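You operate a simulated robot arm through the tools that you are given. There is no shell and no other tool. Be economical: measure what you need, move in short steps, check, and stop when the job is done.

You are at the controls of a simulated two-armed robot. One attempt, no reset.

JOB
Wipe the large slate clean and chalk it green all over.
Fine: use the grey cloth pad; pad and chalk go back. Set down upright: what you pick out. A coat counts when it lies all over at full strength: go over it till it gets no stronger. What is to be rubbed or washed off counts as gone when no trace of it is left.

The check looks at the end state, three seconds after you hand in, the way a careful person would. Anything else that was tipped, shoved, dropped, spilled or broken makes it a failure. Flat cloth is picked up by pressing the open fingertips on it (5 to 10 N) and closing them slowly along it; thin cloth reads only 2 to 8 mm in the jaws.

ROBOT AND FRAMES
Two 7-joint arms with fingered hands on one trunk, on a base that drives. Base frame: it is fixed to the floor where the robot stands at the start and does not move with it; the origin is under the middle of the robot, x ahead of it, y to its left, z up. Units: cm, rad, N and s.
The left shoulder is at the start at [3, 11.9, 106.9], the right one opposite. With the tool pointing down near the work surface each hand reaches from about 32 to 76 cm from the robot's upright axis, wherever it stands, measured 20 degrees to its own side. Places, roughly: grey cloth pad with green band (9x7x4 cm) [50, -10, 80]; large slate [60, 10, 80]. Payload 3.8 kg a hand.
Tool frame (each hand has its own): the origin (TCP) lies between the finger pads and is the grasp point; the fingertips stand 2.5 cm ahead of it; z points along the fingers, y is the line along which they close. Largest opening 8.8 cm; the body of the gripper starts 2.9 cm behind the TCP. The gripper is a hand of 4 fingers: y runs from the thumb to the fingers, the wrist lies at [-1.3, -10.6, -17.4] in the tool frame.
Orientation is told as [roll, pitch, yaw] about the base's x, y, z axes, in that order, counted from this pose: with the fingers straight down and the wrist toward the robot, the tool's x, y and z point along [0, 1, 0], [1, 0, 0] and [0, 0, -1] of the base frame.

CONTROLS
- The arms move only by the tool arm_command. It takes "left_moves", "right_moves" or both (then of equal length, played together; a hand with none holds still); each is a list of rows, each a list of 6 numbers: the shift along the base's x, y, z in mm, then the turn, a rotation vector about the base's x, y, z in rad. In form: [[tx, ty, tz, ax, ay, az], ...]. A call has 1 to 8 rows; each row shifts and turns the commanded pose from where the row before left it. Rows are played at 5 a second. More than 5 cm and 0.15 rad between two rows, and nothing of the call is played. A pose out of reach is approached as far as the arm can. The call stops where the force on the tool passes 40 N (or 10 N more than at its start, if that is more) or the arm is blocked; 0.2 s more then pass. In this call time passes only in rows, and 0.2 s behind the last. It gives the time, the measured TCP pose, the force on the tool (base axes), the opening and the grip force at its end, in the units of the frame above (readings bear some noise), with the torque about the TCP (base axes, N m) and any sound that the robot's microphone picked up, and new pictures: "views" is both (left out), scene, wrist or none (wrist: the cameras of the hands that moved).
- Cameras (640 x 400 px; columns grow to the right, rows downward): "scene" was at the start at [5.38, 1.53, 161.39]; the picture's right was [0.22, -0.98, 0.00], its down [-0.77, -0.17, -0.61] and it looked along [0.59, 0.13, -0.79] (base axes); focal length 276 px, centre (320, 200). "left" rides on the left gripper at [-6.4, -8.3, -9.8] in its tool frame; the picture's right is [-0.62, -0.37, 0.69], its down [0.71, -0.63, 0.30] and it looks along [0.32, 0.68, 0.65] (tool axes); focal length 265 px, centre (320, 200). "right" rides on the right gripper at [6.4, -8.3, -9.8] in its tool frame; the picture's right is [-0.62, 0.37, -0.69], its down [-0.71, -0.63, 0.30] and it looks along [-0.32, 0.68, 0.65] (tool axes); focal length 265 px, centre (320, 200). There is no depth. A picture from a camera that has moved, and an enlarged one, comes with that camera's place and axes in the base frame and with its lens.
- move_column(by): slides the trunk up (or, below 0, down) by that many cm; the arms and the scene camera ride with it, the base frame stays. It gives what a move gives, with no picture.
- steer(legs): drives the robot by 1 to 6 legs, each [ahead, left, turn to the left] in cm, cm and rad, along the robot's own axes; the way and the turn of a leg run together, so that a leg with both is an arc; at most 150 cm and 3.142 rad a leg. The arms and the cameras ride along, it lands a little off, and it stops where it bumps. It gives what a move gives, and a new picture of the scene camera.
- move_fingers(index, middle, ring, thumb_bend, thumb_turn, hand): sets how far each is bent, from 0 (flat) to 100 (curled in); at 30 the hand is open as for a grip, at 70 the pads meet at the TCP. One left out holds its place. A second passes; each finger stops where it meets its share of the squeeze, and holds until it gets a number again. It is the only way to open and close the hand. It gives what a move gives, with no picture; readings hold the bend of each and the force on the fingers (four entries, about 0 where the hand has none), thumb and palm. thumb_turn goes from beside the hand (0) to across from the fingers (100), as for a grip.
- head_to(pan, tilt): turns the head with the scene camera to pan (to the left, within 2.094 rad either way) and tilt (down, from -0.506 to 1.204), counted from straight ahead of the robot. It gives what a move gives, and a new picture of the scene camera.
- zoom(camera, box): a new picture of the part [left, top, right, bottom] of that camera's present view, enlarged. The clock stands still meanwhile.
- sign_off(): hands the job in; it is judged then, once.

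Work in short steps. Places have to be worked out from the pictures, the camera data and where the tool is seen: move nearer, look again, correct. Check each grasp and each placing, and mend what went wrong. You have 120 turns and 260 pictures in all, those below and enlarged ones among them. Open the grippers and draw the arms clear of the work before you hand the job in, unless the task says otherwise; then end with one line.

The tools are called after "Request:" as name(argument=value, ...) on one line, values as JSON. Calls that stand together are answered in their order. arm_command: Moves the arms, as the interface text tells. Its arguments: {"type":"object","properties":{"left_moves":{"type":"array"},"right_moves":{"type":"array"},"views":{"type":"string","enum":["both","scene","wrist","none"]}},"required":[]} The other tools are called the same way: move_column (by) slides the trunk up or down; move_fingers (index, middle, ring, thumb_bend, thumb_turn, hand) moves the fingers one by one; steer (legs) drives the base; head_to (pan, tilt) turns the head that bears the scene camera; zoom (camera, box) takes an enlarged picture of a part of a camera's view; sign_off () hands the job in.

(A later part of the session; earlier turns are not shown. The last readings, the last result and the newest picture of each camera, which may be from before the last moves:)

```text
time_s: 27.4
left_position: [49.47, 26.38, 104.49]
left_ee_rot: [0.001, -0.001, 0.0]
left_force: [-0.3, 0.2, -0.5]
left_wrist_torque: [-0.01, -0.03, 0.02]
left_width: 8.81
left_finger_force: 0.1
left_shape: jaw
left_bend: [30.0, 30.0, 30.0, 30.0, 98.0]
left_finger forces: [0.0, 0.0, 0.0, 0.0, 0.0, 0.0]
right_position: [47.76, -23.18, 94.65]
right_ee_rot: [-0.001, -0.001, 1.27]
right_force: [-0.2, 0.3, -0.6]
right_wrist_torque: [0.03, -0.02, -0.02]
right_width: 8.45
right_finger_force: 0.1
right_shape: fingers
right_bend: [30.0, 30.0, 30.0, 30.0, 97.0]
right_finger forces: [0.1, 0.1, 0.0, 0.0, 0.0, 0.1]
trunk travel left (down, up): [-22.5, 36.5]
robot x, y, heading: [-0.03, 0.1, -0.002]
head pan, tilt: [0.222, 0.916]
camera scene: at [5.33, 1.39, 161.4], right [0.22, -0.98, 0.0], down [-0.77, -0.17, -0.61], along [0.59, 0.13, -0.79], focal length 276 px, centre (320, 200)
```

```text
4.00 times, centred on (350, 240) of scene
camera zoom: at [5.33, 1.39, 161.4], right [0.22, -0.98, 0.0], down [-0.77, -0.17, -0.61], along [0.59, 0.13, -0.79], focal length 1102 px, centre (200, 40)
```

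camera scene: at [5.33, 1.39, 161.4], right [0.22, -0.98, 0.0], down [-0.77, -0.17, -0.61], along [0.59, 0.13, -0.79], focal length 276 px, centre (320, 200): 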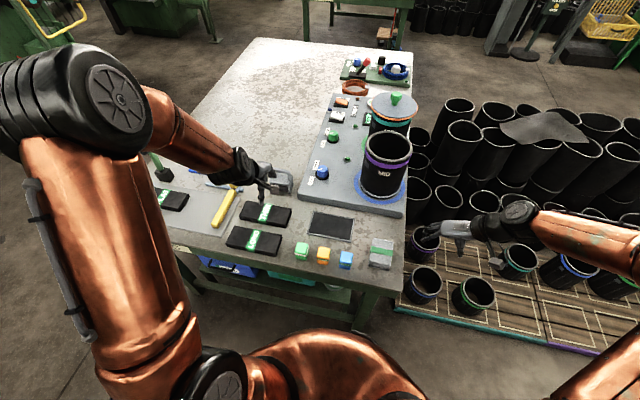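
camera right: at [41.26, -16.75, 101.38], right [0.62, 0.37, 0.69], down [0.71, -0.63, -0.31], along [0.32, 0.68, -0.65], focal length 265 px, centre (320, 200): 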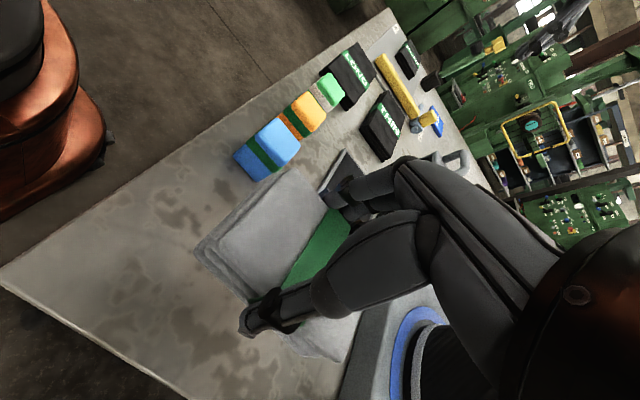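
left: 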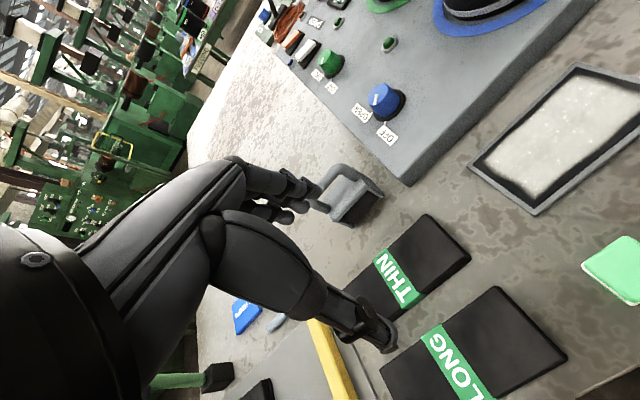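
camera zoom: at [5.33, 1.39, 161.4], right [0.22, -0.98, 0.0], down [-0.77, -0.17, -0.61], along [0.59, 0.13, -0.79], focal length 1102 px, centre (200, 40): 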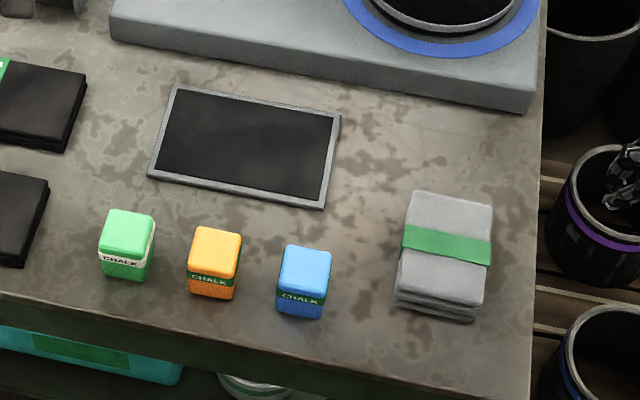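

Slate is clean and the pad is back upright about 0.9 cm off. I'll deal with that later if worthwhile. Next I bring the left hand over the green chalk near [43.7,15.5].

Request:
arm_command(left_moves=[[-20, -35, 0, 0, 0, 0], [-20, -37, 0, 0, 0, 0], [-18, -37, 0, 0, 0, 0], [0, 0, -40, 0, 0, 0], [0, 0, -30, 0, 0, 0]], views="both")

Request:
zoom(camera="scene", box=[250, 190, 410, 290])

```text
time_s: 28.6
left_position: [43.76, 15.43, 97.34]
left_ee_rot: [0.0, 0.0, -0.002]
left_force: [-0.4, 0.0, -0.3]
left_wrist_torque: [-0.04, 0.04, 0.03]
left_width: 8.74
left_finger_force: 0.0
left_shape: jaw
left_bend: [30.0, 30.0, 30.0, 30.0, 98.0]
left_finger forces: [0.0, 0.0, 0.0, 0.0, 0.0, 0.1]
right_position: [47.86, -23.16, 94.58]
right_ee_rot: [0.001, 0.0, 1.27]
right_force: [-0.5, 0.0, 0.3]
right_wrist_torque: [-0.01, 0.01, 0.02]
right_width: 8.48
right_finger_force: 0.0
right_shape: fingers
right_bend: [30.0, 30.0, 30.0, 30.0, 97.0]
right_finger forces: [0.1, 0.0, 0.1, 0.0, 0.0, 0.0]
trunk travel left (down, up): [-22.5, 36.5]
robot x, y, heading: [-0.05, -0.21, -0.002]
head pan, tilt: [0.222, 0.916]
camera scene: at [5.39, 1.48, 161.39], right [0.22, -0.98, 0.0], down [-0.77, -0.17, -0.61], along [0.59, 0.13, -0.79], focal length 276 px, centre (320, 200)
camera left: at [35.37, 9.0, 107.26], right [-0.37, -0.62, -0.69], down [-0.63, 0.71, -0.3], along [0.68, 0.32, -0.65], focal length 265 px, centre (320, 200)
```

scene: 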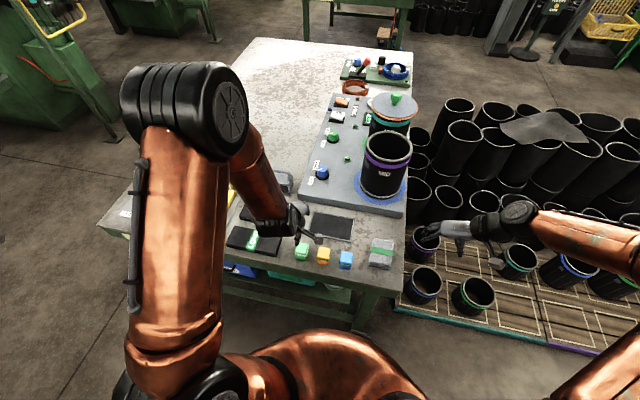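
left: 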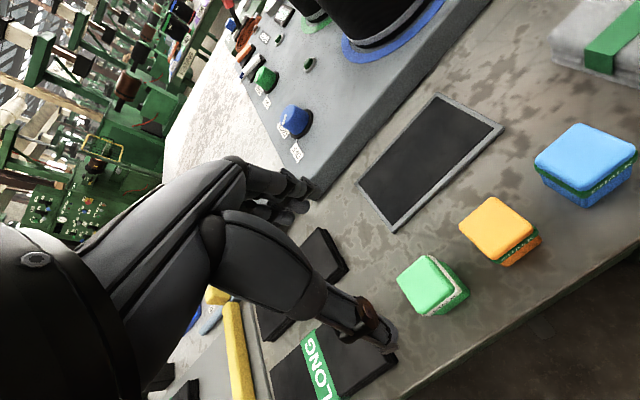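

```text
4.00 times, centred on (330, 240) of scene
camera zoom: at [5.39, 1.48, 161.39], right [0.22, -0.98, 0.0], down [-0.77, -0.17, -0.61], along [0.59, 0.13, -0.79], focal length 1102 px, centre (280, 40)
```

zoom: 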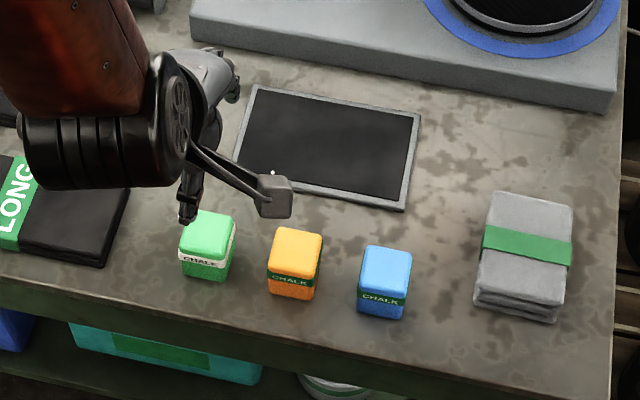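

I'll zoom the left camera on the green chalk to fix its centre and size.

Request:
zoom(camera="left", box=[340, 220, 500, 360])

Request:
zoom(camera="scene", box=[280, 230, 340, 270])

```text
2.86 times, centred on (420, 290) of left
camera zoom: at [35.37, 9.0, 107.26], right [-0.37, -0.62, -0.69], down [-0.63, 0.71, -0.3], along [0.68, 0.32, -0.65], focal length 758 px, centre (34, -57)
```

zoom: 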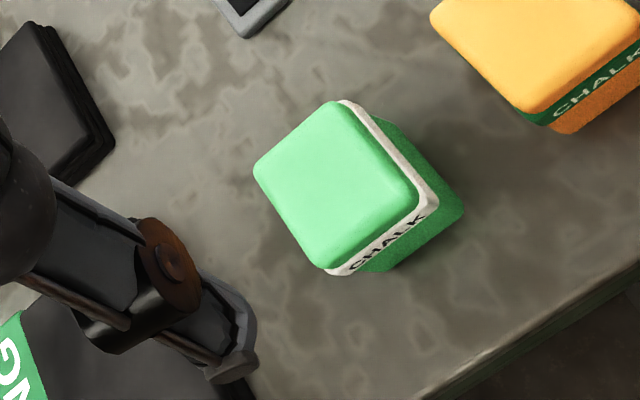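

```text
10.00 times, centred on (310, 250) of scene
camera zoom: at [5.39, 1.48, 161.39], right [0.22, -0.98, 0.0], down [-0.77, -0.17, -0.61], along [0.59, 0.13, -0.79], focal length 2756 px, centre (420, -300)
```

zoom: 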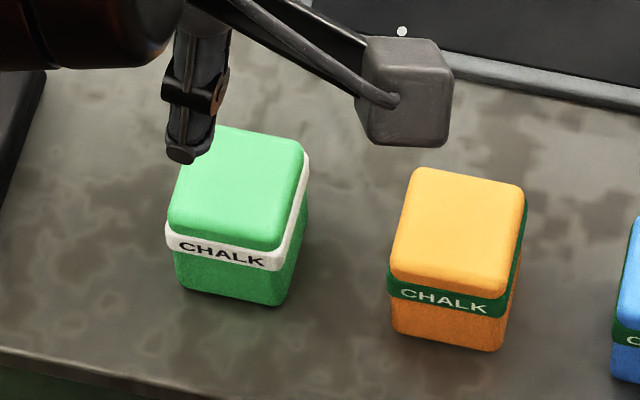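

Green chalk centre is about [43.1,15.7], top ~84.2. I'll descend astride it to TCP z≈83.6.

Request:
arm_command(left_moves=[[-6, 3, -30, 0, 0, 0], [0, 0, -40, 0, 0, 0], [0, 0, -30, 0, 0, 0], [0, 0, -20, 0, 0, 0], [0, 0, -12, 0, 0, 0], [0, 0, -5, 0, 0, 0]], views="both")

Request:
zoom(camera="left", box=[340, 160, 560, 360])

```text
time_s: 30.0
left_position: [43.18, 15.96, 83.78]
left_ee_rot: [0.0, -0.001, 0.001]
left_force: [1.0, 0.1, -0.6]
left_wrist_torque: [-0.03, 0.0, 0.04]
left_width: 8.76
left_finger_force: 0.0
left_shape: jaw
left_bend: [30.0, 30.0, 30.0, 30.0, 98.0]
left_finger forces: [0.1, 0.0, 0.0, 0.0, 0.0, 0.0]
right_position: [47.63, -23.19, 94.64]
right_ee_rot: [0.0, 0.0, 1.27]
right_force: [-0.3, 0.4, 0.3]
right_wrist_torque: [-0.02, -0.02, -0.02]
right_width: 8.44
right_finger_force: 0.2
right_shape: fingers
right_bend: [30.0, 30.0, 30.0, 30.0, 97.0]
right_finger forces: [0.0, 0.0, 0.0, 0.0, 0.0, 0.0]
trunk travel left (down, up): [-22.5, 36.5]
robot x, y, heading: [-0.31, 0.01, 0.002]
head pan, tilt: [0.222, 0.916]
camera scene: at [5.39, 1.52, 161.39], right [0.22, -0.98, 0.0], down [-0.77, -0.17, -0.61], along [0.59, 0.13, -0.79], focal length 276 px, centre (320, 200)
camera left: at [34.79, 9.43, 93.61], right [-0.37, -0.62, -0.69], down [-0.63, 0.71, -0.3], along [0.68, 0.32, -0.65], focal length 265 px, centre (320, 200)
```

scene: 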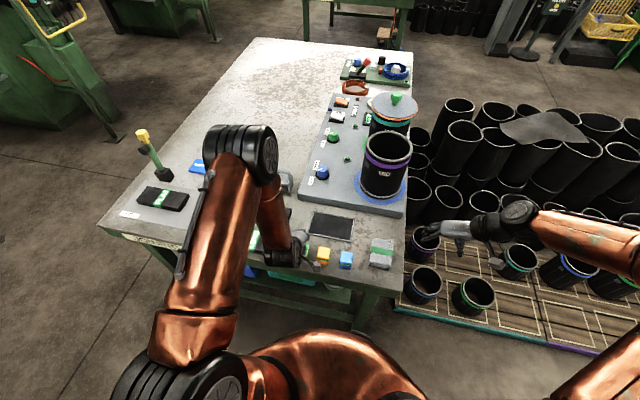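
left: 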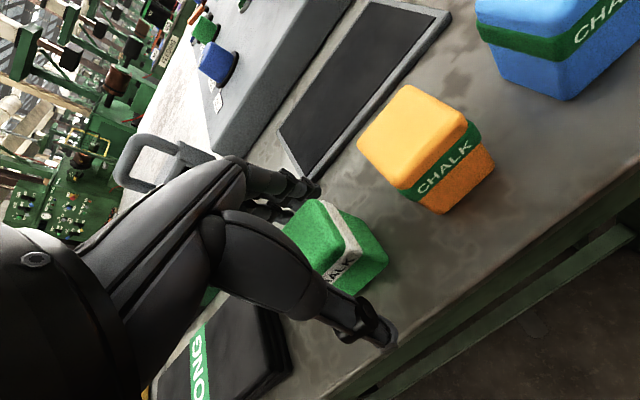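

```text
2.00 times, centred on (450, 260) of left
camera zoom: at [34.79, 9.43, 93.61], right [-0.37, -0.62, -0.69], down [-0.63, 0.71, -0.3], along [0.68, 0.32, -0.65], focal length 531 px, centre (60, 80)
```

zoom: 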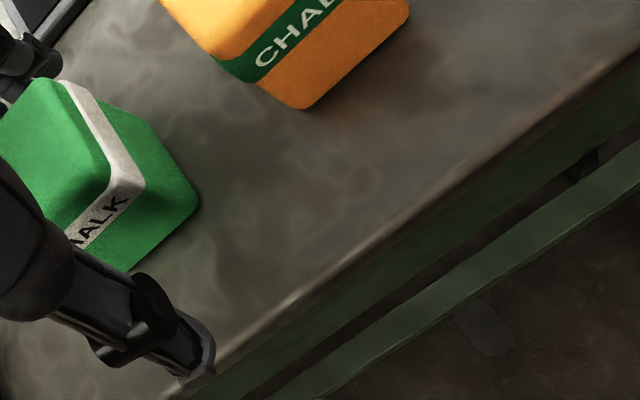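

The hand straddles the chalk without touching. I'll close in two steps.

Request:
move_fingers(hand="left", index=46, middle=46, ring=46, thumb_bend=46)

Request:
move_fingers(hand="left", index=54, middle=54, ring=54, thumb_bend=54)

```text
time_s: 31.0
left_position: [43.17, 15.85, 83.7]
left_ee_rot: [0.0, 0.001, -0.003]
left_force: [-0.3, 0.0, 0.4]
left_wrist_torque: [0.01, 0.0, 0.02]
left_width: 5.09
left_finger_force: 0.1
left_shape: fingers
left_bend: [46.0, 46.0, 46.0, 46.0, 98.0]
left_finger forces: [0.1, 0.0, 0.0, 0.0, 0.1, 0.1]
right_position: [47.73, -23.14, 94.62]
right_ee_rot: [-0.002, 0.0, 1.271]
right_force: [-0.2, -0.6, -0.1]
right_wrist_torque: [0.0, -0.01, 0.02]
right_width: 8.45
right_finger_force: 0.1
right_shape: fingers
right_bend: [30.0, 30.0, 30.0, 30.0, 97.0]
right_finger forces: [0.1, 0.0, 0.0, 0.0, 0.1, 0.0]
trunk travel left (down, up): [-22.5, 36.5]
robot x, y, heading: [0.01, -0.09, -0.004]
head pan, tilt: [0.222, 0.916]
```

```text
time_s: 32.0
left_position: [43.12, 15.83, 83.84]
left_ee_rot: [0.0, 0.001, 0.001]
left_force: [-0.4, 0.4, 0.2]
left_wrist_torque: [0.01, 0.02, 0.02]
left_width: 3.39
left_finger_force: 0.1
left_shape: fingers
left_bend: [54.0, 54.0, 54.0, 53.0, 98.0]
left_finger forces: [0.0, 0.1, 0.0, 0.0, 0.3, 0.1]
right_position: [47.8, -23.17, 94.67]
right_ee_rot: [0.001, 0.0, 1.272]
right_force: [0.3, 0.0, 0.3]
right_wrist_torque: [0.03, 0.02, 0.01]
right_width: 8.44
right_finger_force: 0.1
right_shape: fingers
right_bend: [30.0, 30.0, 30.0, 30.0, 97.0]
right_finger forces: [0.0, 0.1, 0.0, 0.0, 0.0, 0.0]
trunk travel left (down, up): [-22.5, 36.5]
robot x, y, heading: [-0.06, -0.07, -0.001]
head pan, tilt: [0.222, 0.916]
```

Width 3.4 with only the thumb just touching. I'll close on.

Request:
move_fingers(hand="left", index=60, middle=60, ring=60, thumb_bend=57)

```text
time_s: 33.0
left_position: [43.22, 15.97, 83.73]
left_ee_rot: [0.001, -0.001, 0.0]
left_force: [0.5, -0.7, 0.5]
left_wrist_torque: [0.03, 0.0, 0.04]
left_width: 3.05
left_finger_force: 3.1
left_shape: fingers
left_bend: [57.0, 58.0, 60.0, 53.0, 97.0]
left_finger forces: [1.6, 1.5, 0.0, 0.1, 2.9, 0.0]
right_position: [47.75, -23.17, 94.71]
right_ee_rot: [-0.001, -0.001, 1.272]
right_force: [-0.7, -0.2, -0.9]
right_wrist_torque: [0.02, 0.01, -0.02]
right_width: 8.44
right_finger_force: 0.0
right_shape: fingers
right_bend: [30.0, 30.0, 30.0, 30.0, 97.0]
right_finger forces: [0.1, 0.0, 0.0, 0.0, 0.0, 0.0]
trunk travel left (down, up): [-22.5, 36.5]
robot x, y, heading: [0.07, 0.08, 0.003]
head pan, tilt: [0.222, 0.916]
```

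The ring finger finds nothing, so the chalk sits off-centre. I'll look before gripping harder.

Request:
zoom(camera="left", box=[180, 160, 420, 360])

Request:
zoom(camera="scene", box=[270, 225, 330, 270])

```text
2.00 times, centred on (300, 260) of left
camera zoom: at [34.8, 9.44, 93.64], right [-0.37, -0.62, -0.69], down [-0.63, 0.71, -0.3], along [0.68, 0.32, -0.65], focal length 531 px, centre (360, 80)
```

zoom: 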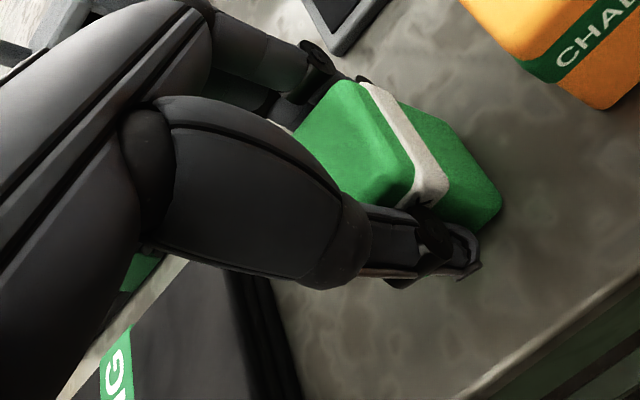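

```text
8.89 times, centred on (300, 248) of scene
camera zoom: at [5.39, 1.52, 161.39], right [0.22, -0.98, 0.0], down [-0.77, -0.17, -0.61], along [0.59, 0.13, -0.79], focal length 2450 px, centre (498, -222)
```

zoom: 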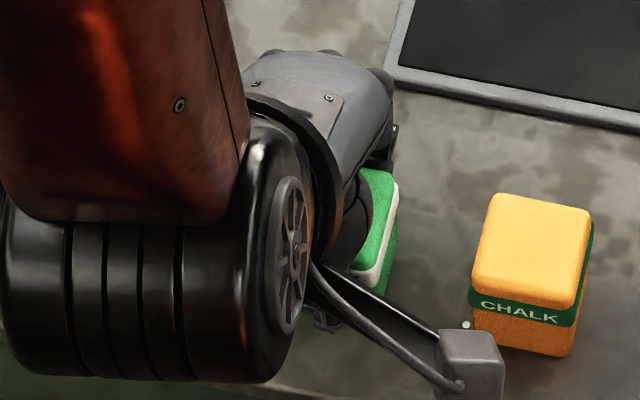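

The hand is too far to +y; thumb sits toward the chalk's left edge. I'll open, shift −6 mm in y, and regrip.

Request:
move_fingers(hand="left", index=46, middle=46, ring=46, thumb_bend=46)

Request:
arm_command(left_moves=[[0, -3, 0, 0, 0, 0], [0, -3, 0, 0, 0, 0], [0, 0, 0, 0, 0, 0]], views="none")

Request:
move_fingers(hand="left", index=58, middle=58, ring=58, thumb_bend=56)

Request:
zoom(camera="left", box=[180, 160, 420, 360])

```text
time_s: 34.0
left_position: [43.01, 15.87, 83.65]
left_ee_rot: [0.0, 0.0, 0.0]
left_force: [0.0, 0.0, -0.3]
left_wrist_torque: [-0.02, -0.01, -0.02]
left_width: 5.0
left_finger_force: 0.1
left_shape: fingers
left_bend: [46.0, 46.0, 46.0, 46.0, 97.0]
left_finger forces: [0.0, 0.1, 0.0, 0.0, 0.0, 0.0]
right_position: [47.75, -23.07, 94.59]
right_ee_rot: [0.001, -0.002, 1.27]
right_force: [0.1, -0.1, 0.4]
right_wrist_torque: [-0.01, -0.03, -0.02]
right_width: 8.46
right_finger_force: 0.1
right_shape: fingers
right_bend: [30.0, 30.0, 30.0, 30.0, 97.0]
right_finger forces: [0.0, 0.0, 0.1, 0.1, 0.0, 0.0]
trunk travel left (down, up): [-22.5, 36.5]
robot x, y, heading: [0.22, -0.15, 0.0]
head pan, tilt: [0.222, 0.916]
```

```text
time_s: 34.8
left_position: [43.08, 15.25, 83.87]
left_ee_rot: [-0.001, -0.001, 0.0]
left_force: [-0.1, -0.2, -0.9]
left_wrist_torque: [-0.03, 0.0, -0.02]
left_width: 4.98
left_finger_force: 0.0
left_shape: fingers
left_bend: [46.0, 46.0, 46.0, 46.0, 97.0]
left_finger forces: [0.0, 0.1, 0.0, 0.0, 0.2, 0.0]
right_position: [47.86, -22.97, 94.52]
right_ee_rot: [-0.001, 0.0, 1.27]
right_force: [0.7, 0.9, 0.2]
right_wrist_torque: [-0.01, -0.01, -0.02]
right_width: 8.46
right_finger_force: 0.1
right_shape: fingers
right_bend: [30.0, 30.0, 30.0, 30.0, 97.0]
right_finger forces: [0.0, 0.1, 0.0, 0.1, 0.0, 0.0]
trunk travel left (down, up): [-22.5, 36.5]
robot x, y, heading: [0.21, 0.2, 0.001]
head pan, tilt: [0.222, 0.916]
```

```text
time_s: 35.8
left_position: [43.14, 15.3, 83.78]
left_ee_rot: [0.0, 0.0, -0.001]
left_force: [0.2, 0.1, 0.2]
left_wrist_torque: [0.02, -0.04, -0.01]
left_width: 3.15
left_finger_force: 2.3
left_shape: fingers
left_bend: [55.0, 56.0, 56.0, 54.0, 97.0]
left_finger forces: [1.0, 0.7, 0.2, 0.0, 1.7, 0.1]
right_position: [47.85, -23.01, 94.6]
right_ee_rot: [-0.001, 0.002, 1.271]
right_force: [-0.3, -0.3, 0.4]
right_wrist_torque: [0.01, 0.02, -0.04]
right_width: 8.45
right_finger_force: 0.0
right_shape: fingers
right_bend: [30.0, 30.0, 30.0, 30.0, 97.0]
right_finger forces: [0.0, 0.0, 0.0, 0.1, 0.0, 0.0]
trunk travel left (down, up): [-22.5, 36.5]
robot x, y, heading: [-0.23, -0.03, -0.003]
head pan, tilt: [0.222, 0.916]
```

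```text
2.00 times, centred on (300, 260) of left
camera zoom: at [34.77, 8.83, 93.63], right [-0.37, -0.62, -0.69], down [-0.63, 0.71, -0.3], along [0.68, 0.32, -0.65], focal length 531 px, centre (360, 80)
```

zoom: 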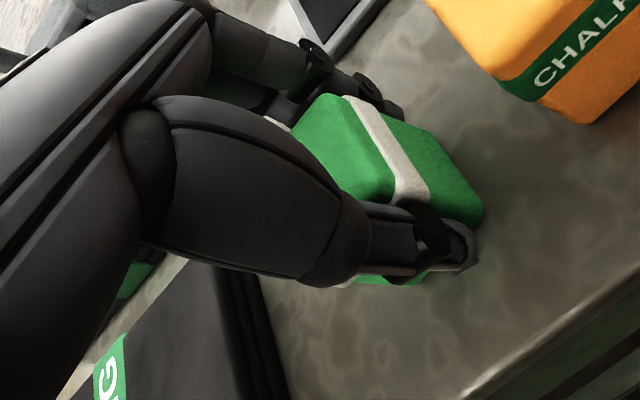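

All three fingers bear now and the thumb is central. I'll tighten and lift.

Request:
move_fingers(hand="left", index=66, middle=66, ring=66, thumb_bend=66)

Request:
arm_command(left_moves=[[0, 0, 5, 0, 0, 0], [0, 0, 15, 0, 0, 0], [0, 0, 25, 0, 0, 0], [0, 0, 15, 0, 0, 0]], views="both")

```text
time_s: 36.8
left_position: [43.18, 15.31, 83.74]
left_ee_rot: [0.002, 0.0, -0.001]
left_force: [0.5, 1.1, 0.3]
left_wrist_torque: [-0.01, -0.01, -0.04]
left_width: 2.93
left_finger_force: 10.3
left_shape: fingers
left_bend: [58.0, 61.0, 62.0, 55.0, 96.0]
left_finger forces: [4.8, 3.9, 2.1, 0.0, 10.6, 0.0]
right_position: [47.77, -23.09, 94.62]
right_ee_rot: [-0.001, 0.001, 1.27]
right_force: [-0.1, -0.5, -0.6]
right_wrist_torque: [0.02, -0.01, 0.03]
right_width: 8.46
right_finger_force: 0.1
right_shape: fingers
right_bend: [30.0, 30.0, 30.0, 30.0, 97.0]
right_finger forces: [0.0, 0.0, 0.1, 0.0, 0.0, 0.0]
trunk travel left (down, up): [-22.5, 36.5]
robot x, y, heading: [-0.09, -0.03, 0.004]
head pan, tilt: [0.222, 0.916]
```

```text
time_s: 37.8
left_position: [43.14, 15.26, 89.81]
left_ee_rot: [0.001, 0.002, 0.0]
left_force: [0.7, -0.6, -0.2]
left_wrist_torque: [0.02, 0.03, -0.01]
left_width: 2.9
left_finger_force: 10.3
left_shape: fingers
left_bend: [58.0, 61.0, 63.0, 55.0, 95.0]
left_finger forces: [4.8, 3.6, 2.1, 0.0, 10.5, 0.0]
right_position: [47.75, -23.12, 94.68]
right_ee_rot: [0.0, 0.002, 1.27]
right_force: [0.3, 0.8, 0.7]
right_wrist_torque: [-0.02, 0.03, 0.01]
right_width: 8.46
right_finger_force: 0.0
right_shape: fingers
right_bend: [30.0, 30.0, 30.0, 30.0, 97.0]
right_finger forces: [0.1, 0.0, 0.0, 0.1, 0.1, 0.0]
trunk travel left (down, up): [-22.5, 36.5]
robot x, y, heading: [-0.17, -0.46, -0.008]
head pan, tilt: [0.222, 0.916]
camera scene: at [5.38, 1.51, 161.39], right [0.22, -0.98, 0.0], down [-0.77, -0.17, -0.61], along [0.59, 0.13, -0.79], focal length 276 px, centre (320, 200)
camera left: at [34.74, 8.79, 99.64], right [-0.37, -0.62, -0.69], down [-0.63, 0.71, -0.3], along [0.68, 0.32, -0.65], focal length 265 px, centre (320, 200)
```

scene: 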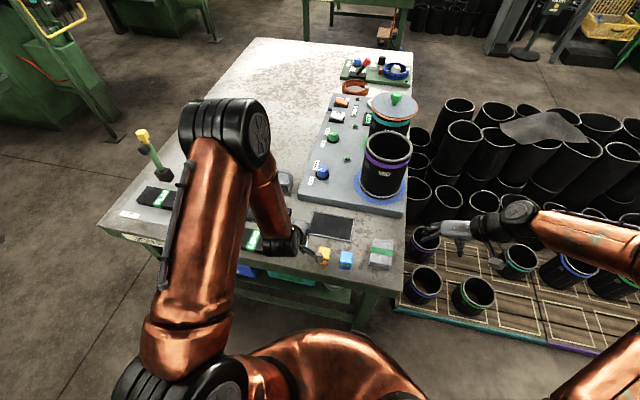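
left: 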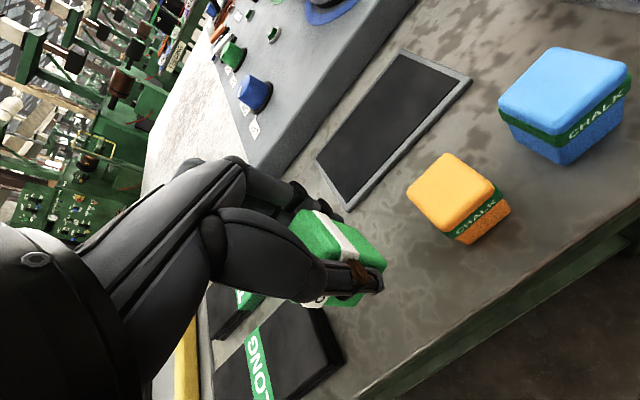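

Chalk is held upright. I'll move above the slate and descend to near contact (expected TCP z≈84.5).

Request:
arm_command(left_moves=[[40, 0, 0, 0, 0, 0], [40, -10, 0, 0, 0, 0], [44, -12, -10, 0, 0, 0], [0, 0, -20, 0, 0, 0], [0, 0, -14, 0, 0, 0], [0, 0, -5, 0, 0, 0]], views="both")

Request:
zoom(camera="scene", box=[290, 170, 390, 250])

```text
time_s: 39.2
left_position: [55.47, 13.04, 84.88]
left_ee_rot: [0.001, 0.002, -0.001]
left_force: [0.2, 0.1, -0.5]
left_wrist_torque: [-0.01, 0.01, -0.02]
left_width: 2.91
left_finger_force: 10.3
left_shape: fingers
left_bend: [58.0, 61.0, 63.0, 55.0, 95.0]
left_finger forces: [4.8, 3.5, 1.9, 0.0, 10.4, 0.0]
right_position: [47.81, -23.18, 94.77]
right_ee_rot: [0.0, 0.001, 1.271]
right_force: [0.5, 0.2, 0.0]
right_wrist_torque: [0.01, 0.02, 0.01]
right_width: 8.45
right_finger_force: 0.1
right_shape: fingers
right_bend: [30.0, 30.0, 30.0, 30.0, 97.0]
right_finger forces: [0.1, 0.1, 0.0, 0.0, 0.0, 0.0]
trunk travel left (down, up): [-22.5, 36.5]
robot x, y, heading: [0.22, -0.1, 0.001]
head pan, tilt: [0.222, 0.916]
camera scene: at [5.39, 1.53, 161.39], right [0.22, -0.98, 0.0], down [-0.77, -0.17, -0.61], along [0.59, 0.13, -0.79], focal length 276 px, centre (320, 200)
camera left: at [47.15, 6.62, 94.72], right [-0.37, -0.62, -0.69], down [-0.63, 0.71, -0.3], along [0.68, 0.32, -0.65], focal length 265 px, centre (320, 200)
```

scene: 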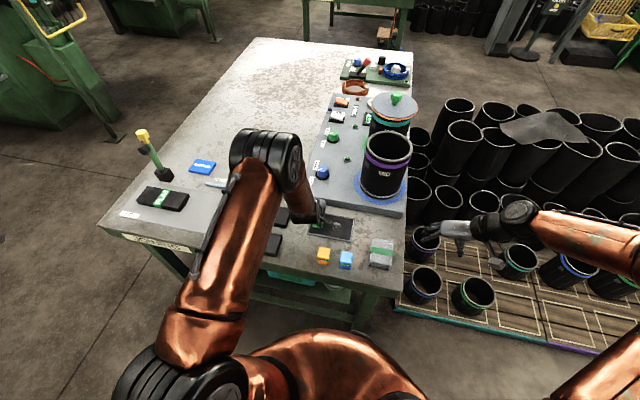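
left: 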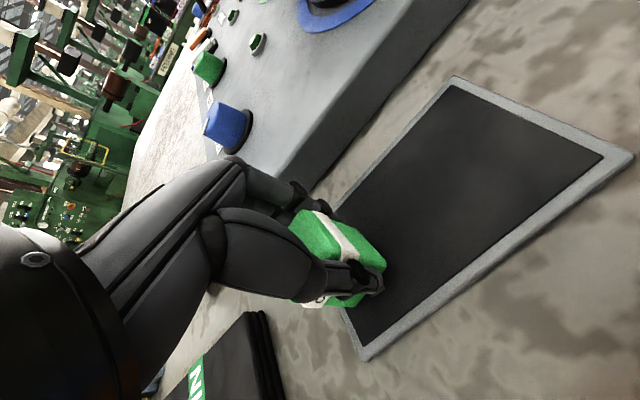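

```text
5.00 times, centred on (340, 210) of scene
camera zoom: at [5.39, 1.53, 161.39], right [0.22, -0.98, 0.0], down [-0.77, -0.17, -0.61], along [0.59, 0.13, -0.79], focal length 1378 px, centre (220, 150)
```

zoom: 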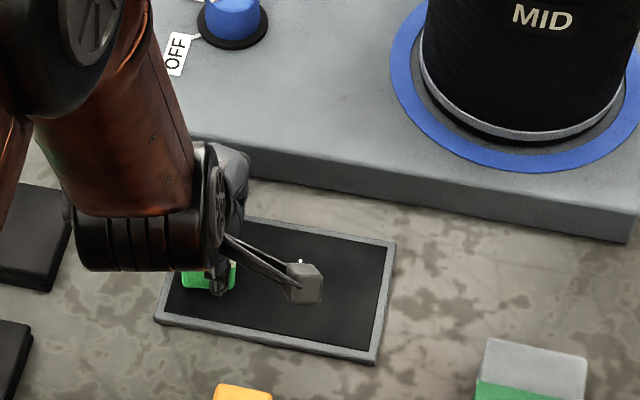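

Just above contact. I'll lower until it presses lightly.

Request:
arm_command(left_moves=[[0, 0, -2, 0, 0, 0], [0, 0, -2, 0, 0, 0], [0, 0, -1, 0, 0, 0]], views="none")

```text
time_s: 40.0
left_position: [55.43, 13.09, 84.45]
left_ee_rot: [0.001, -0.001, 0.0]
left_force: [-1.0, -0.1, 6.1]
left_wrist_torque: [0.04, -0.03, -0.01]
left_width: 2.93
left_finger_force: 11.0
left_shape: fingers
left_bend: [58.0, 62.0, 63.0, 55.0, 95.0]
left_finger forces: [5.0, 3.6, 2.2, 0.0, 11.5, 0.0]
right_position: [47.71, -23.2, 94.62]
right_ee_rot: [0.0, 0.0, 1.271]
right_force: [-0.2, 1.2, 0.0]
right_wrist_torque: [0.01, -0.03, -0.01]
right_width: 8.42
right_finger_force: 0.1
right_shape: fingers
right_bend: [30.0, 30.0, 30.0, 30.0, 97.0]
right_finger forces: [0.0, 0.0, 0.1, 0.0, 0.0, 0.0]
trunk travel left (down, up): [-22.5, 36.5]
robot x, y, heading: [-0.08, 0.25, -0.002]
head pan, tilt: [0.222, 0.916]
```

6 N contact. Test stroke along −y through the middle lane.

Request:
arm_command(left_moves=[[0, -13, 0, 0, 0, 0], [0, -13, 0, 0, 0, 0], [0, -13, 0, 0, 0, 0], [0, -13, 0, 0, 0, 0], [0, -13, 0, 0, 0, 0], [0, -13, 0, 0, 0, 0], [0, -13, 0, 0, 0, 0], [0, -9, 0, 0, 0, 0]], views="wrist")

Request:
zoom(camera="scene", box=[290, 170, 390, 250])

```text
time_s: 41.8
left_position: [55.56, 3.14, 84.44]
left_ee_rot: [0.001, -0.001, -0.001]
left_force: [0.2, 4.3, 10.9]
left_wrist_torque: [0.07, -0.03, 0.03]
left_width: 2.96
left_finger_force: 11.5
left_shape: fingers
left_bend: [58.0, 61.0, 63.0, 56.0, 96.0]
left_finger forces: [5.5, 4.3, 2.4, 0.0, 11.3, 0.1]
right_position: [47.74, -23.1, 94.74]
right_ee_rot: [0.0, 0.001, 1.271]
right_force: [1.3, -0.2, -0.5]
right_wrist_torque: [0.01, -0.01, 0.04]
right_width: 8.46
right_finger_force: 0.2
right_shape: fingers
right_bend: [30.0, 30.0, 30.0, 30.0, 97.0]
right_finger forces: [0.0, 0.0, 0.0, 0.0, 0.1, 0.1]
trunk travel left (down, up): [-22.5, 36.5]
robot x, y, heading: [0.12, 0.02, -0.001]
head pan, tilt: [0.222, 0.916]
camera left: at [47.17, -3.37, 94.29], right [-0.37, -0.62, -0.69], down [-0.63, 0.71, -0.3], along [0.68, 0.33, -0.65], focal length 265 px, centre (320, 200)
```

left: 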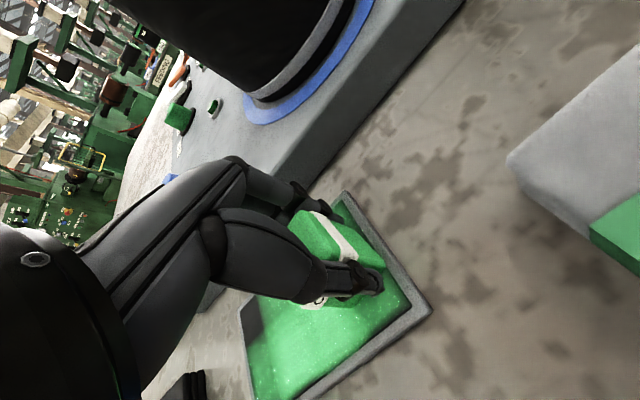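

```text
5.00 times, centred on (340, 210) of scene
camera zoom: at [5.28, 1.54, 161.4], right [0.22, -0.98, 0.0], down [-0.77, -0.17, -0.61], along [0.59, 0.13, -0.79], focal length 1378 px, centre (220, 150)
```

zoom: 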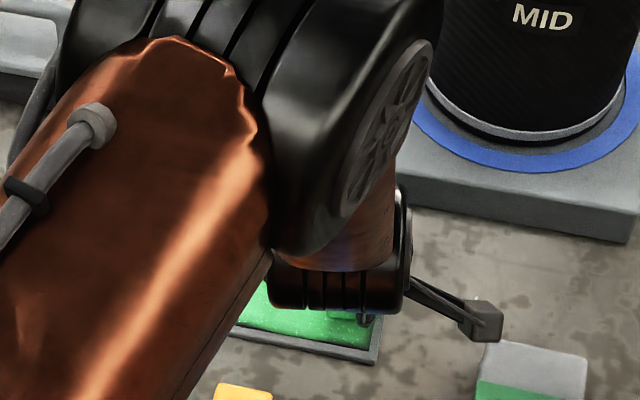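

The mark is broad and strong. Now the far lane: shift +x 2.3 cm and stroke back to +y.

Request:
arm_command(left_moves=[[12, 0, 0, 0, 0, 0], [11, 0, 0, 0, 0, 0], [0, 17, 0, 0, 0, 0], [0, 17, 0, 0, 0, 0], [0, 18, 0, 0, 0, 0], [0, 18, 0, 0, 0, 0], [0, 18, 0, 0, 0, 0], [0, 17, 0, 0, 0, 0]], views="none")

Request:
arm_command(left_moves=[[-15, 0, 0, 0, 0, 0], [-15, 0, 0, 0, 0, 0], [-16, 0, 0, 0, 0, 0], [0, -21, 0, 0, 0, 0], [0, -21, 0, 0, 0, 0], [0, -21, 0, 0, 0, 0], [0, -21, 0, 0, 0, 0], [0, -21, 0, 0, 0, 0]], views="wrist")

```text
time_s: 43.6
left_position: [57.87, 13.5, 84.36]
left_ee_rot: [0.0, -0.001, 0.0]
left_force: [0.3, -1.6, 9.3]
left_wrist_torque: [-0.01, -0.04, -0.03]
left_width: 2.95
left_finger_force: 11.2
left_shape: fingers
left_bend: [59.0, 62.0, 64.0, 56.0, 95.0]
left_finger forces: [5.4, 3.8, 2.0, 0.0, 11.5, 0.0]
right_position: [47.56, -23.2, 94.76]
right_ee_rot: [0.0, -0.001, 1.271]
right_force: [0.4, 0.3, -0.2]
right_wrist_torque: [0.01, 0.03, -0.02]
right_width: 8.45
right_finger_force: 0.1
right_shape: fingers
right_bend: [30.0, 30.0, 30.0, 30.0, 97.0]
right_finger forces: [0.0, 0.1, 0.0, 0.0, 0.1, 0.0]
trunk travel left (down, up): [-22.5, 36.5]
robot x, y, heading: [-0.03, -0.15, 0.001]
head pan, tilt: [0.222, 0.916]
```

```text
time_s: 45.4
left_position: [53.32, 3.01, 84.41]
left_ee_rot: [0.001, -0.001, 0.0]
left_force: [-1.9, 2.0, 7.6]
left_wrist_torque: [0.08, -0.06, 0.04]
left_width: 2.92
left_finger_force: 11.8
left_shape: fingers
left_bend: [58.0, 62.0, 63.0, 57.0, 95.0]
left_finger forces: [5.6, 3.9, 1.9, 0.1, 12.0, 0.1]
right_position: [47.7, -23.16, 94.63]
right_ee_rot: [-0.001, 0.001, 1.271]
right_force: [0.9, -0.3, -0.1]
right_wrist_torque: [0.01, 0.03, 0.01]
right_width: 8.44
right_finger_force: 0.1
right_shape: fingers
right_bend: [30.0, 30.0, 30.0, 30.0, 97.0]
right_finger forces: [0.0, 0.1, 0.0, 0.0, 0.0, 0.1]
trunk travel left (down, up): [-22.5, 36.5]
robot x, y, heading: [-0.22, -0.06, -0.001]
head pan, tilt: [0.222, 0.916]
camera left: at [44.88, -3.41, 94.27], right [-0.37, -0.62, -0.69], down [-0.63, 0.71, -0.3], along [0.68, 0.32, -0.65], focal length 265 px, centre (320, 200)
```

left: 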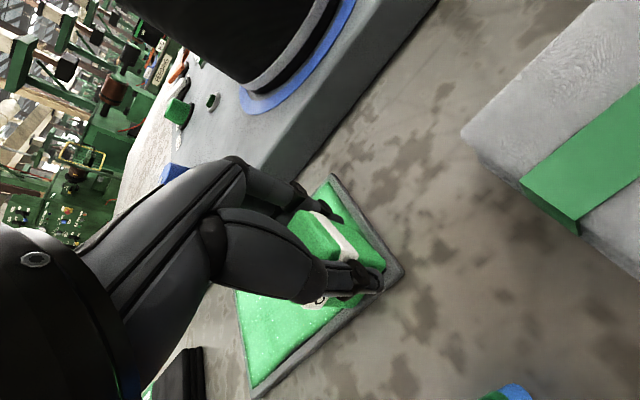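

Good coverage. I'll repeat the whole set with lanes pushed slightly nearer the edges.

Request:
arm_command(left_moves=[[-4, -2, 0, 0, 0, 0], [0, 22, 0, 0, 0, 0], [0, 22, 0, 0, 0, 0], [0, 22, 0, 0, 0, 0], [0, 22, 0, 0, 0, 0], [0, 22, 0, 0, 0, 0], [18, 0, 0, 0, 0, 0], [18, 0, 0, 0, 0, 0]], views="none")

Request:
arm_command(left_moves=[[18, 0, 0, 0, 0, 0], [0, -22, 0, 0, 0, 0], [0, -22, 0, 0, 0, 0], [0, -22, 0, 0, 0, 0], [0, -22, 0, 0, 0, 0], [0, -22, 0, 0, 0, 0], [-15, 0, 0, 0, 0, 0], [-11, 0, 0, 0, 0, 0]], views="none")

Request:
arm_command(left_moves=[[-12, 0, 0, 0, 0, 0], [-10, 0, 0, 0, 0, 0], [20, 0, 0, 0, 0, 0], [0, 22, 0, 0, 0, 0], [0, 22, 0, 0, 0, 0], [0, 22, 0, 0, 0, 0], [0, 22, 0, 0, 0, 0], [0, 22, 0, 0, 0, 0]], views="wrist")

Request:
zoom(camera="scene", box=[290, 170, 390, 250])

```text
time_s: 47.2
left_position: [56.34, 13.88, 84.4]
left_ee_rot: [0.002, 0.001, 0.0]
left_force: [-1.6, 0.1, 7.1]
left_wrist_torque: [0.01, -0.01, -0.02]
left_width: 2.93
left_finger_force: 11.5
left_shape: fingers
left_bend: [59.0, 62.0, 64.0, 56.0, 95.0]
left_finger forces: [5.0, 3.6, 1.8, 0.1, 12.3, 0.1]
right_position: [47.79, -23.13, 94.72]
right_ee_rot: [0.001, 0.0, 1.273]
right_force: [0.1, -0.1, -0.2]
right_wrist_torque: [-0.02, 0.03, 0.01]
right_width: 8.44
right_finger_force: 0.1
right_shape: fingers
right_bend: [30.0, 30.0, 30.0, 30.0, 97.0]
right_finger forces: [0.1, 0.1, 0.1, 0.0, 0.0, 0.0]
trunk travel left (down, up): [-22.5, 36.5]
robot x, y, heading: [-0.1, 0.09, -0.0]
head pan, tilt: [0.222, 0.916]
```

```text
time_s: 49.0
left_position: [55.59, 2.9, 84.25]
left_ee_rot: [-0.001, 0.001, -0.001]
left_force: [2.9, 0.6, 5.0]
left_wrist_torque: [0.03, -0.1, 0.01]
left_width: 2.92
left_finger_force: 11.8
left_shape: fingers
left_bend: [58.0, 62.0, 63.0, 57.0, 95.0]
left_finger forces: [5.8, 4.3, 2.4, 0.0, 10.4, 0.0]
right_position: [47.73, -23.23, 94.64]
right_ee_rot: [0.0, 0.001, 1.269]
right_force: [-0.1, 0.6, -0.7]
right_wrist_torque: [0.01, 0.0, -0.02]
right_width: 8.43
right_finger_force: 0.0
right_shape: fingers
right_bend: [30.0, 30.0, 30.0, 30.0, 97.0]
right_finger forces: [0.0, 0.1, 0.0, 0.0, 0.0, 0.0]
trunk travel left (down, up): [-22.5, 36.5]
robot x, y, heading: [0.11, -0.03, -0.001]
head pan, tilt: [0.222, 0.916]
```

```text
time_s: 50.8
left_position: [55.55, 13.82, 84.24]
left_ee_rot: [0.001, 0.0, -0.001]
left_force: [0.4, -1.7, 3.1]
left_wrist_torque: [0.03, -0.07, 0.0]
left_width: 2.98
left_finger_force: 11.1
left_shape: fingers
left_bend: [59.0, 62.0, 64.0, 57.0, 95.0]
left_finger forces: [5.2, 3.5, 1.8, 0.0, 10.7, 0.0]
right_position: [47.84, -22.98, 94.63]
right_ee_rot: [0.0, 0.001, 1.269]
right_force: [0.2, -0.6, -0.5]
right_wrist_torque: [0.02, 0.0, 0.0]
right_width: 8.43
right_finger_force: 0.1
right_shape: fingers
right_bend: [30.0, 30.0, 30.0, 30.0, 97.0]
right_finger forces: [0.0, 0.0, 0.1, 0.0, 0.1, 0.2]
trunk travel left (down, up): [-22.5, 36.5]
robot x, y, heading: [-0.09, 0.07, 0.002]
head pan, tilt: [0.222, 0.916]
camera left: at [47.09, 7.4, 94.29], right [-0.37, -0.62, -0.69], down [-0.63, 0.71, -0.3], along [0.68, 0.32, -0.65], focal length 265 px, centre (320, 200)
```

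left: 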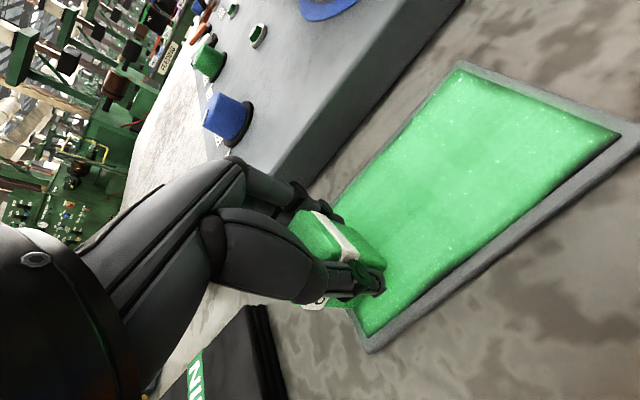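

```text
5.00 times, centred on (340, 210) of scene
camera zoom: at [5.36, 1.56, 161.39], right [0.22, -0.98, 0.0], down [-0.77, -0.17, -0.61], along [0.59, 0.13, -0.79], focal length 1378 px, centre (220, 150)
```

zoom: 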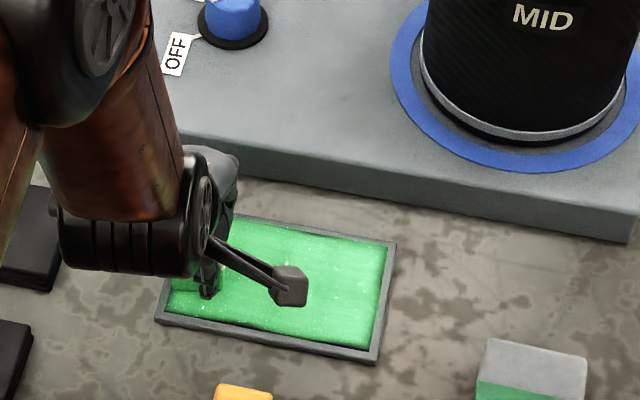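

Nearly solid green. I'll zoom on the edges to find thin spots.

Request:
zoom(camera="left", box=[320, 50, 640, 360])

```text
1.29 times, centred on (480, 205) of left
camera zoom: at [47.09, 7.4, 94.29], right [-0.37, -0.62, -0.69], down [-0.63, 0.71, -0.3], along [0.68, 0.32, -0.65], focal length 342 px, centre (114, 194)
```

zoom: 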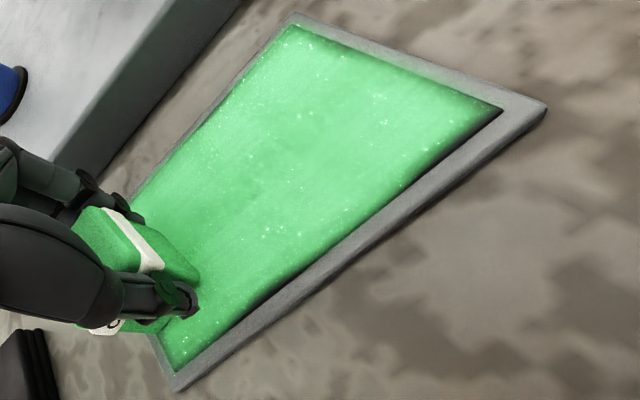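

The near edge and the right end are still thin. I'll press 1.5 mm deeper and run a perimeter pass closer to the edges.

Request:
arm_command(left_moves=[[0, 4, -1, 0, 0, 0], [-16, 0, 0, 0, 0, 0], [-15, 0, 0, 0, 0, 0], [0, -24, 0, 0, 0, 0], [0, -24, 0, 0, 0, 0], [0, -24, 0, 0, 0, 0], [0, -24, 0, 0, 0, 0], [0, -22, 0, 0, 0, 0]], views="none")

Request:
arm_command(left_moves=[[16, 0, 0, 0, 0, 0], [16, 0, 0, 0, 0, 0], [16, 0, 0, 0, 0, 0], [16, 0, 0, 0, 0, 0], [0, 30, 0, 0, 0, 0], [0, 30, 0, 0, 0, 0], [0, 30, 0, 0, 0, 0], [0, 28, 0, 0, 0, 0]], views="none")

Request:
arm_command(left_moves=[[-16, 0, 0, 0, 0, 0], [-16, 0, 0, 0, 0, 0], [-16, 0, 0, 0, 0, 0], [-16, 0, 0, 0, 0, 0], [10, -30, 0, 0, 0, 0], [0, -30, 0, 0, 0, 0], [0, -30, 0, 0, 0, 0], [0, -28, 0, 0, 0, 0]], views="none")

Request:
arm_command(left_moves=[[-10, 0, 0, 0, 0, 0], [16, 0, 0, 0, 0, 0], [16, 0, 0, 0, 0, 0], [16, 0, 0, 0, 0, 0], [-8, 30, 0, 0, 0, 0], [0, 30, 0, 0, 0, 0], [0, 30, 0, 0, 0, 0], [0, 25, 0, 0, 0, 0]], views="wrist")

Request:
zoom(camera="left", box=[320, 50, 640, 360])

```text
time_s: 52.6
left_position: [52.24, 2.49, 84.36]
left_ee_rot: [0.001, 0.0, 0.001]
left_force: [-0.6, 3.0, 12.0]
left_wrist_torque: [0.12, -0.04, 0.01]
left_width: 2.94
left_finger_force: 12.3
left_shape: fingers
left_bend: [59.0, 62.0, 63.0, 56.0, 95.0]
left_finger forces: [5.7, 4.2, 2.2, 0.1, 12.0, 0.0]
right_position: [47.85, -23.09, 94.66]
right_ee_rot: [0.001, 0.0, 1.271]
right_force: [-0.3, 0.1, -0.3]
right_wrist_torque: [0.0, 0.02, 0.0]
right_width: 8.46
right_finger_force: 0.1
right_shape: fingers
right_bend: [30.0, 30.0, 30.0, 30.0, 97.0]
right_finger forces: [0.0, 0.1, 0.1, 0.0, 0.1, 0.1]
trunk travel left (down, up): [-22.5, 36.5]
robot x, y, heading: [-0.07, 0.5, -0.002]
head pan, tilt: [0.222, 0.916]
```

```text
time_s: 54.4
left_position: [58.76, 14.33, 84.29]
left_ee_rot: [-0.001, 0.0, 0.0]
left_force: [0.1, -2.5, 6.9]
left_wrist_torque: [-0.02, -0.07, -0.01]
left_width: 2.96
left_finger_force: 11.8
left_shape: fingers
left_bend: [59.0, 62.0, 64.0, 57.0, 95.0]
left_finger forces: [5.4, 3.7, 1.8, 0.1, 11.3, 0.0]
right_position: [47.73, -23.1, 94.65]
right_ee_rot: [0.001, 0.001, 1.268]
right_force: [-0.3, 0.6, -0.4]
right_wrist_torque: [0.0, -0.01, -0.01]
right_width: 8.44
right_finger_force: 0.1
right_shape: fingers
right_bend: [30.0, 30.0, 30.0, 30.0, 97.0]
right_finger forces: [0.0, 0.1, 0.1, 0.0, 0.0, 0.0]
trunk travel left (down, up): [-22.5, 36.5]
robot x, y, heading: [-0.26, -0.03, 0.002]
head pan, tilt: [0.222, 0.916]
```

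```text
time_s: 56.2
left_position: [53.42, 2.39, 84.18]
left_ee_rot: [0.002, 0.0, 0.0]
left_force: [-1.2, 1.4, 6.6]
left_wrist_torque: [0.07, -0.05, 0.02]
left_width: 2.94
left_finger_force: 11.7
left_shape: fingers
left_bend: [58.0, 62.0, 64.0, 57.0, 95.0]
left_finger forces: [6.0, 3.7, 1.5, 0.1, 11.5, 0.0]
right_position: [47.66, -23.19, 94.56]
right_ee_rot: [0.001, -0.001, 1.271]
right_force: [-0.1, 0.1, 0.1]
right_wrist_torque: [0.0, 0.04, 0.01]
right_width: 8.44
right_finger_force: 0.0
right_shape: fingers
right_bend: [30.0, 30.0, 30.0, 30.0, 97.0]
right_finger forces: [0.0, 0.1, 0.0, 0.0, 0.1, 0.0]
trunk travel left (down, up): [-22.5, 36.5]
robot x, y, heading: [-0.12, 0.06, 0.002]
head pan, tilt: [0.222, 0.916]
```

```text
time_s: 58.0
left_position: [56.37, 13.91, 84.22]
left_ee_rot: [0.001, 0.001, 0.001]
left_force: [-0.7, -0.3, 4.1]
left_wrist_torque: [-0.02, -0.05, 0.0]
left_width: 2.95
left_finger_force: 11.5
left_shape: fingers
left_bend: [59.0, 62.0, 64.0, 57.0, 95.0]
left_finger forces: [5.3, 3.7, 1.9, 0.1, 10.8, 0.1]
right_position: [47.67, -23.07, 94.67]
right_ee_rot: [-0.001, 0.0, 1.27]
right_force: [0.5, 0.6, 0.1]
right_wrist_torque: [0.03, 0.01, 0.0]
right_width: 8.44
right_finger_force: 0.1
right_shape: fingers
right_bend: [30.0, 30.0, 30.0, 30.0, 97.0]
right_finger forces: [0.0, 0.0, 0.0, 0.0, 0.0, 0.0]
trunk travel left (down, up): [-22.5, 36.5]
robot x, y, heading: [-0.33, 0.17, -0.0]
head pan, tilt: [0.222, 0.916]
camera left: at [47.99, 7.51, 94.15], right [-0.37, -0.62, -0.69], down [-0.63, 0.71, -0.31], along [0.68, 0.32, -0.65], focal length 265 px, centre (320, 200)
```

left: 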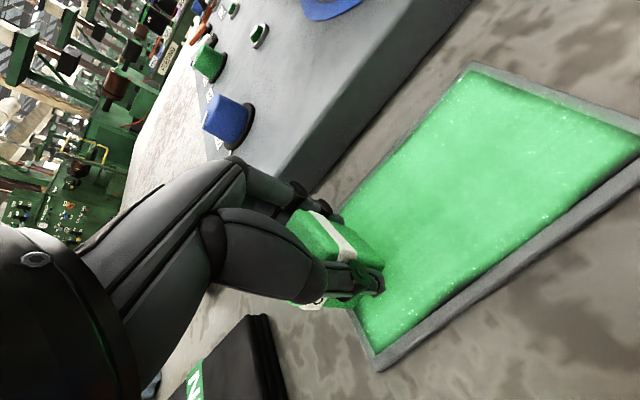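

```text
1.29 times, centred on (480, 205) of left
camera zoom: at [47.99, 7.51, 94.15], right [-0.37, -0.62, -0.69], down [-0.63, 0.71, -0.31], along [0.68, 0.32, -0.65], focal length 342 px, centre (114, 194)
```

zoom: 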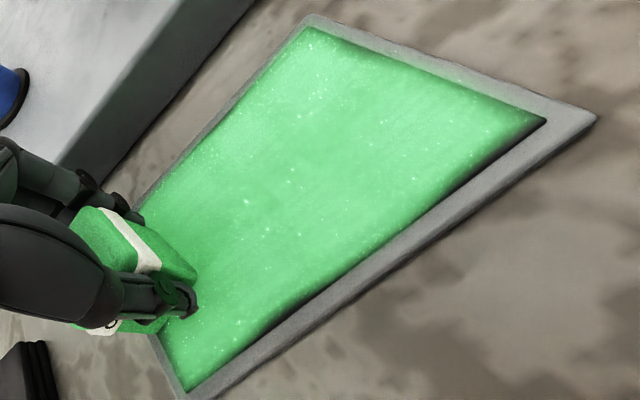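

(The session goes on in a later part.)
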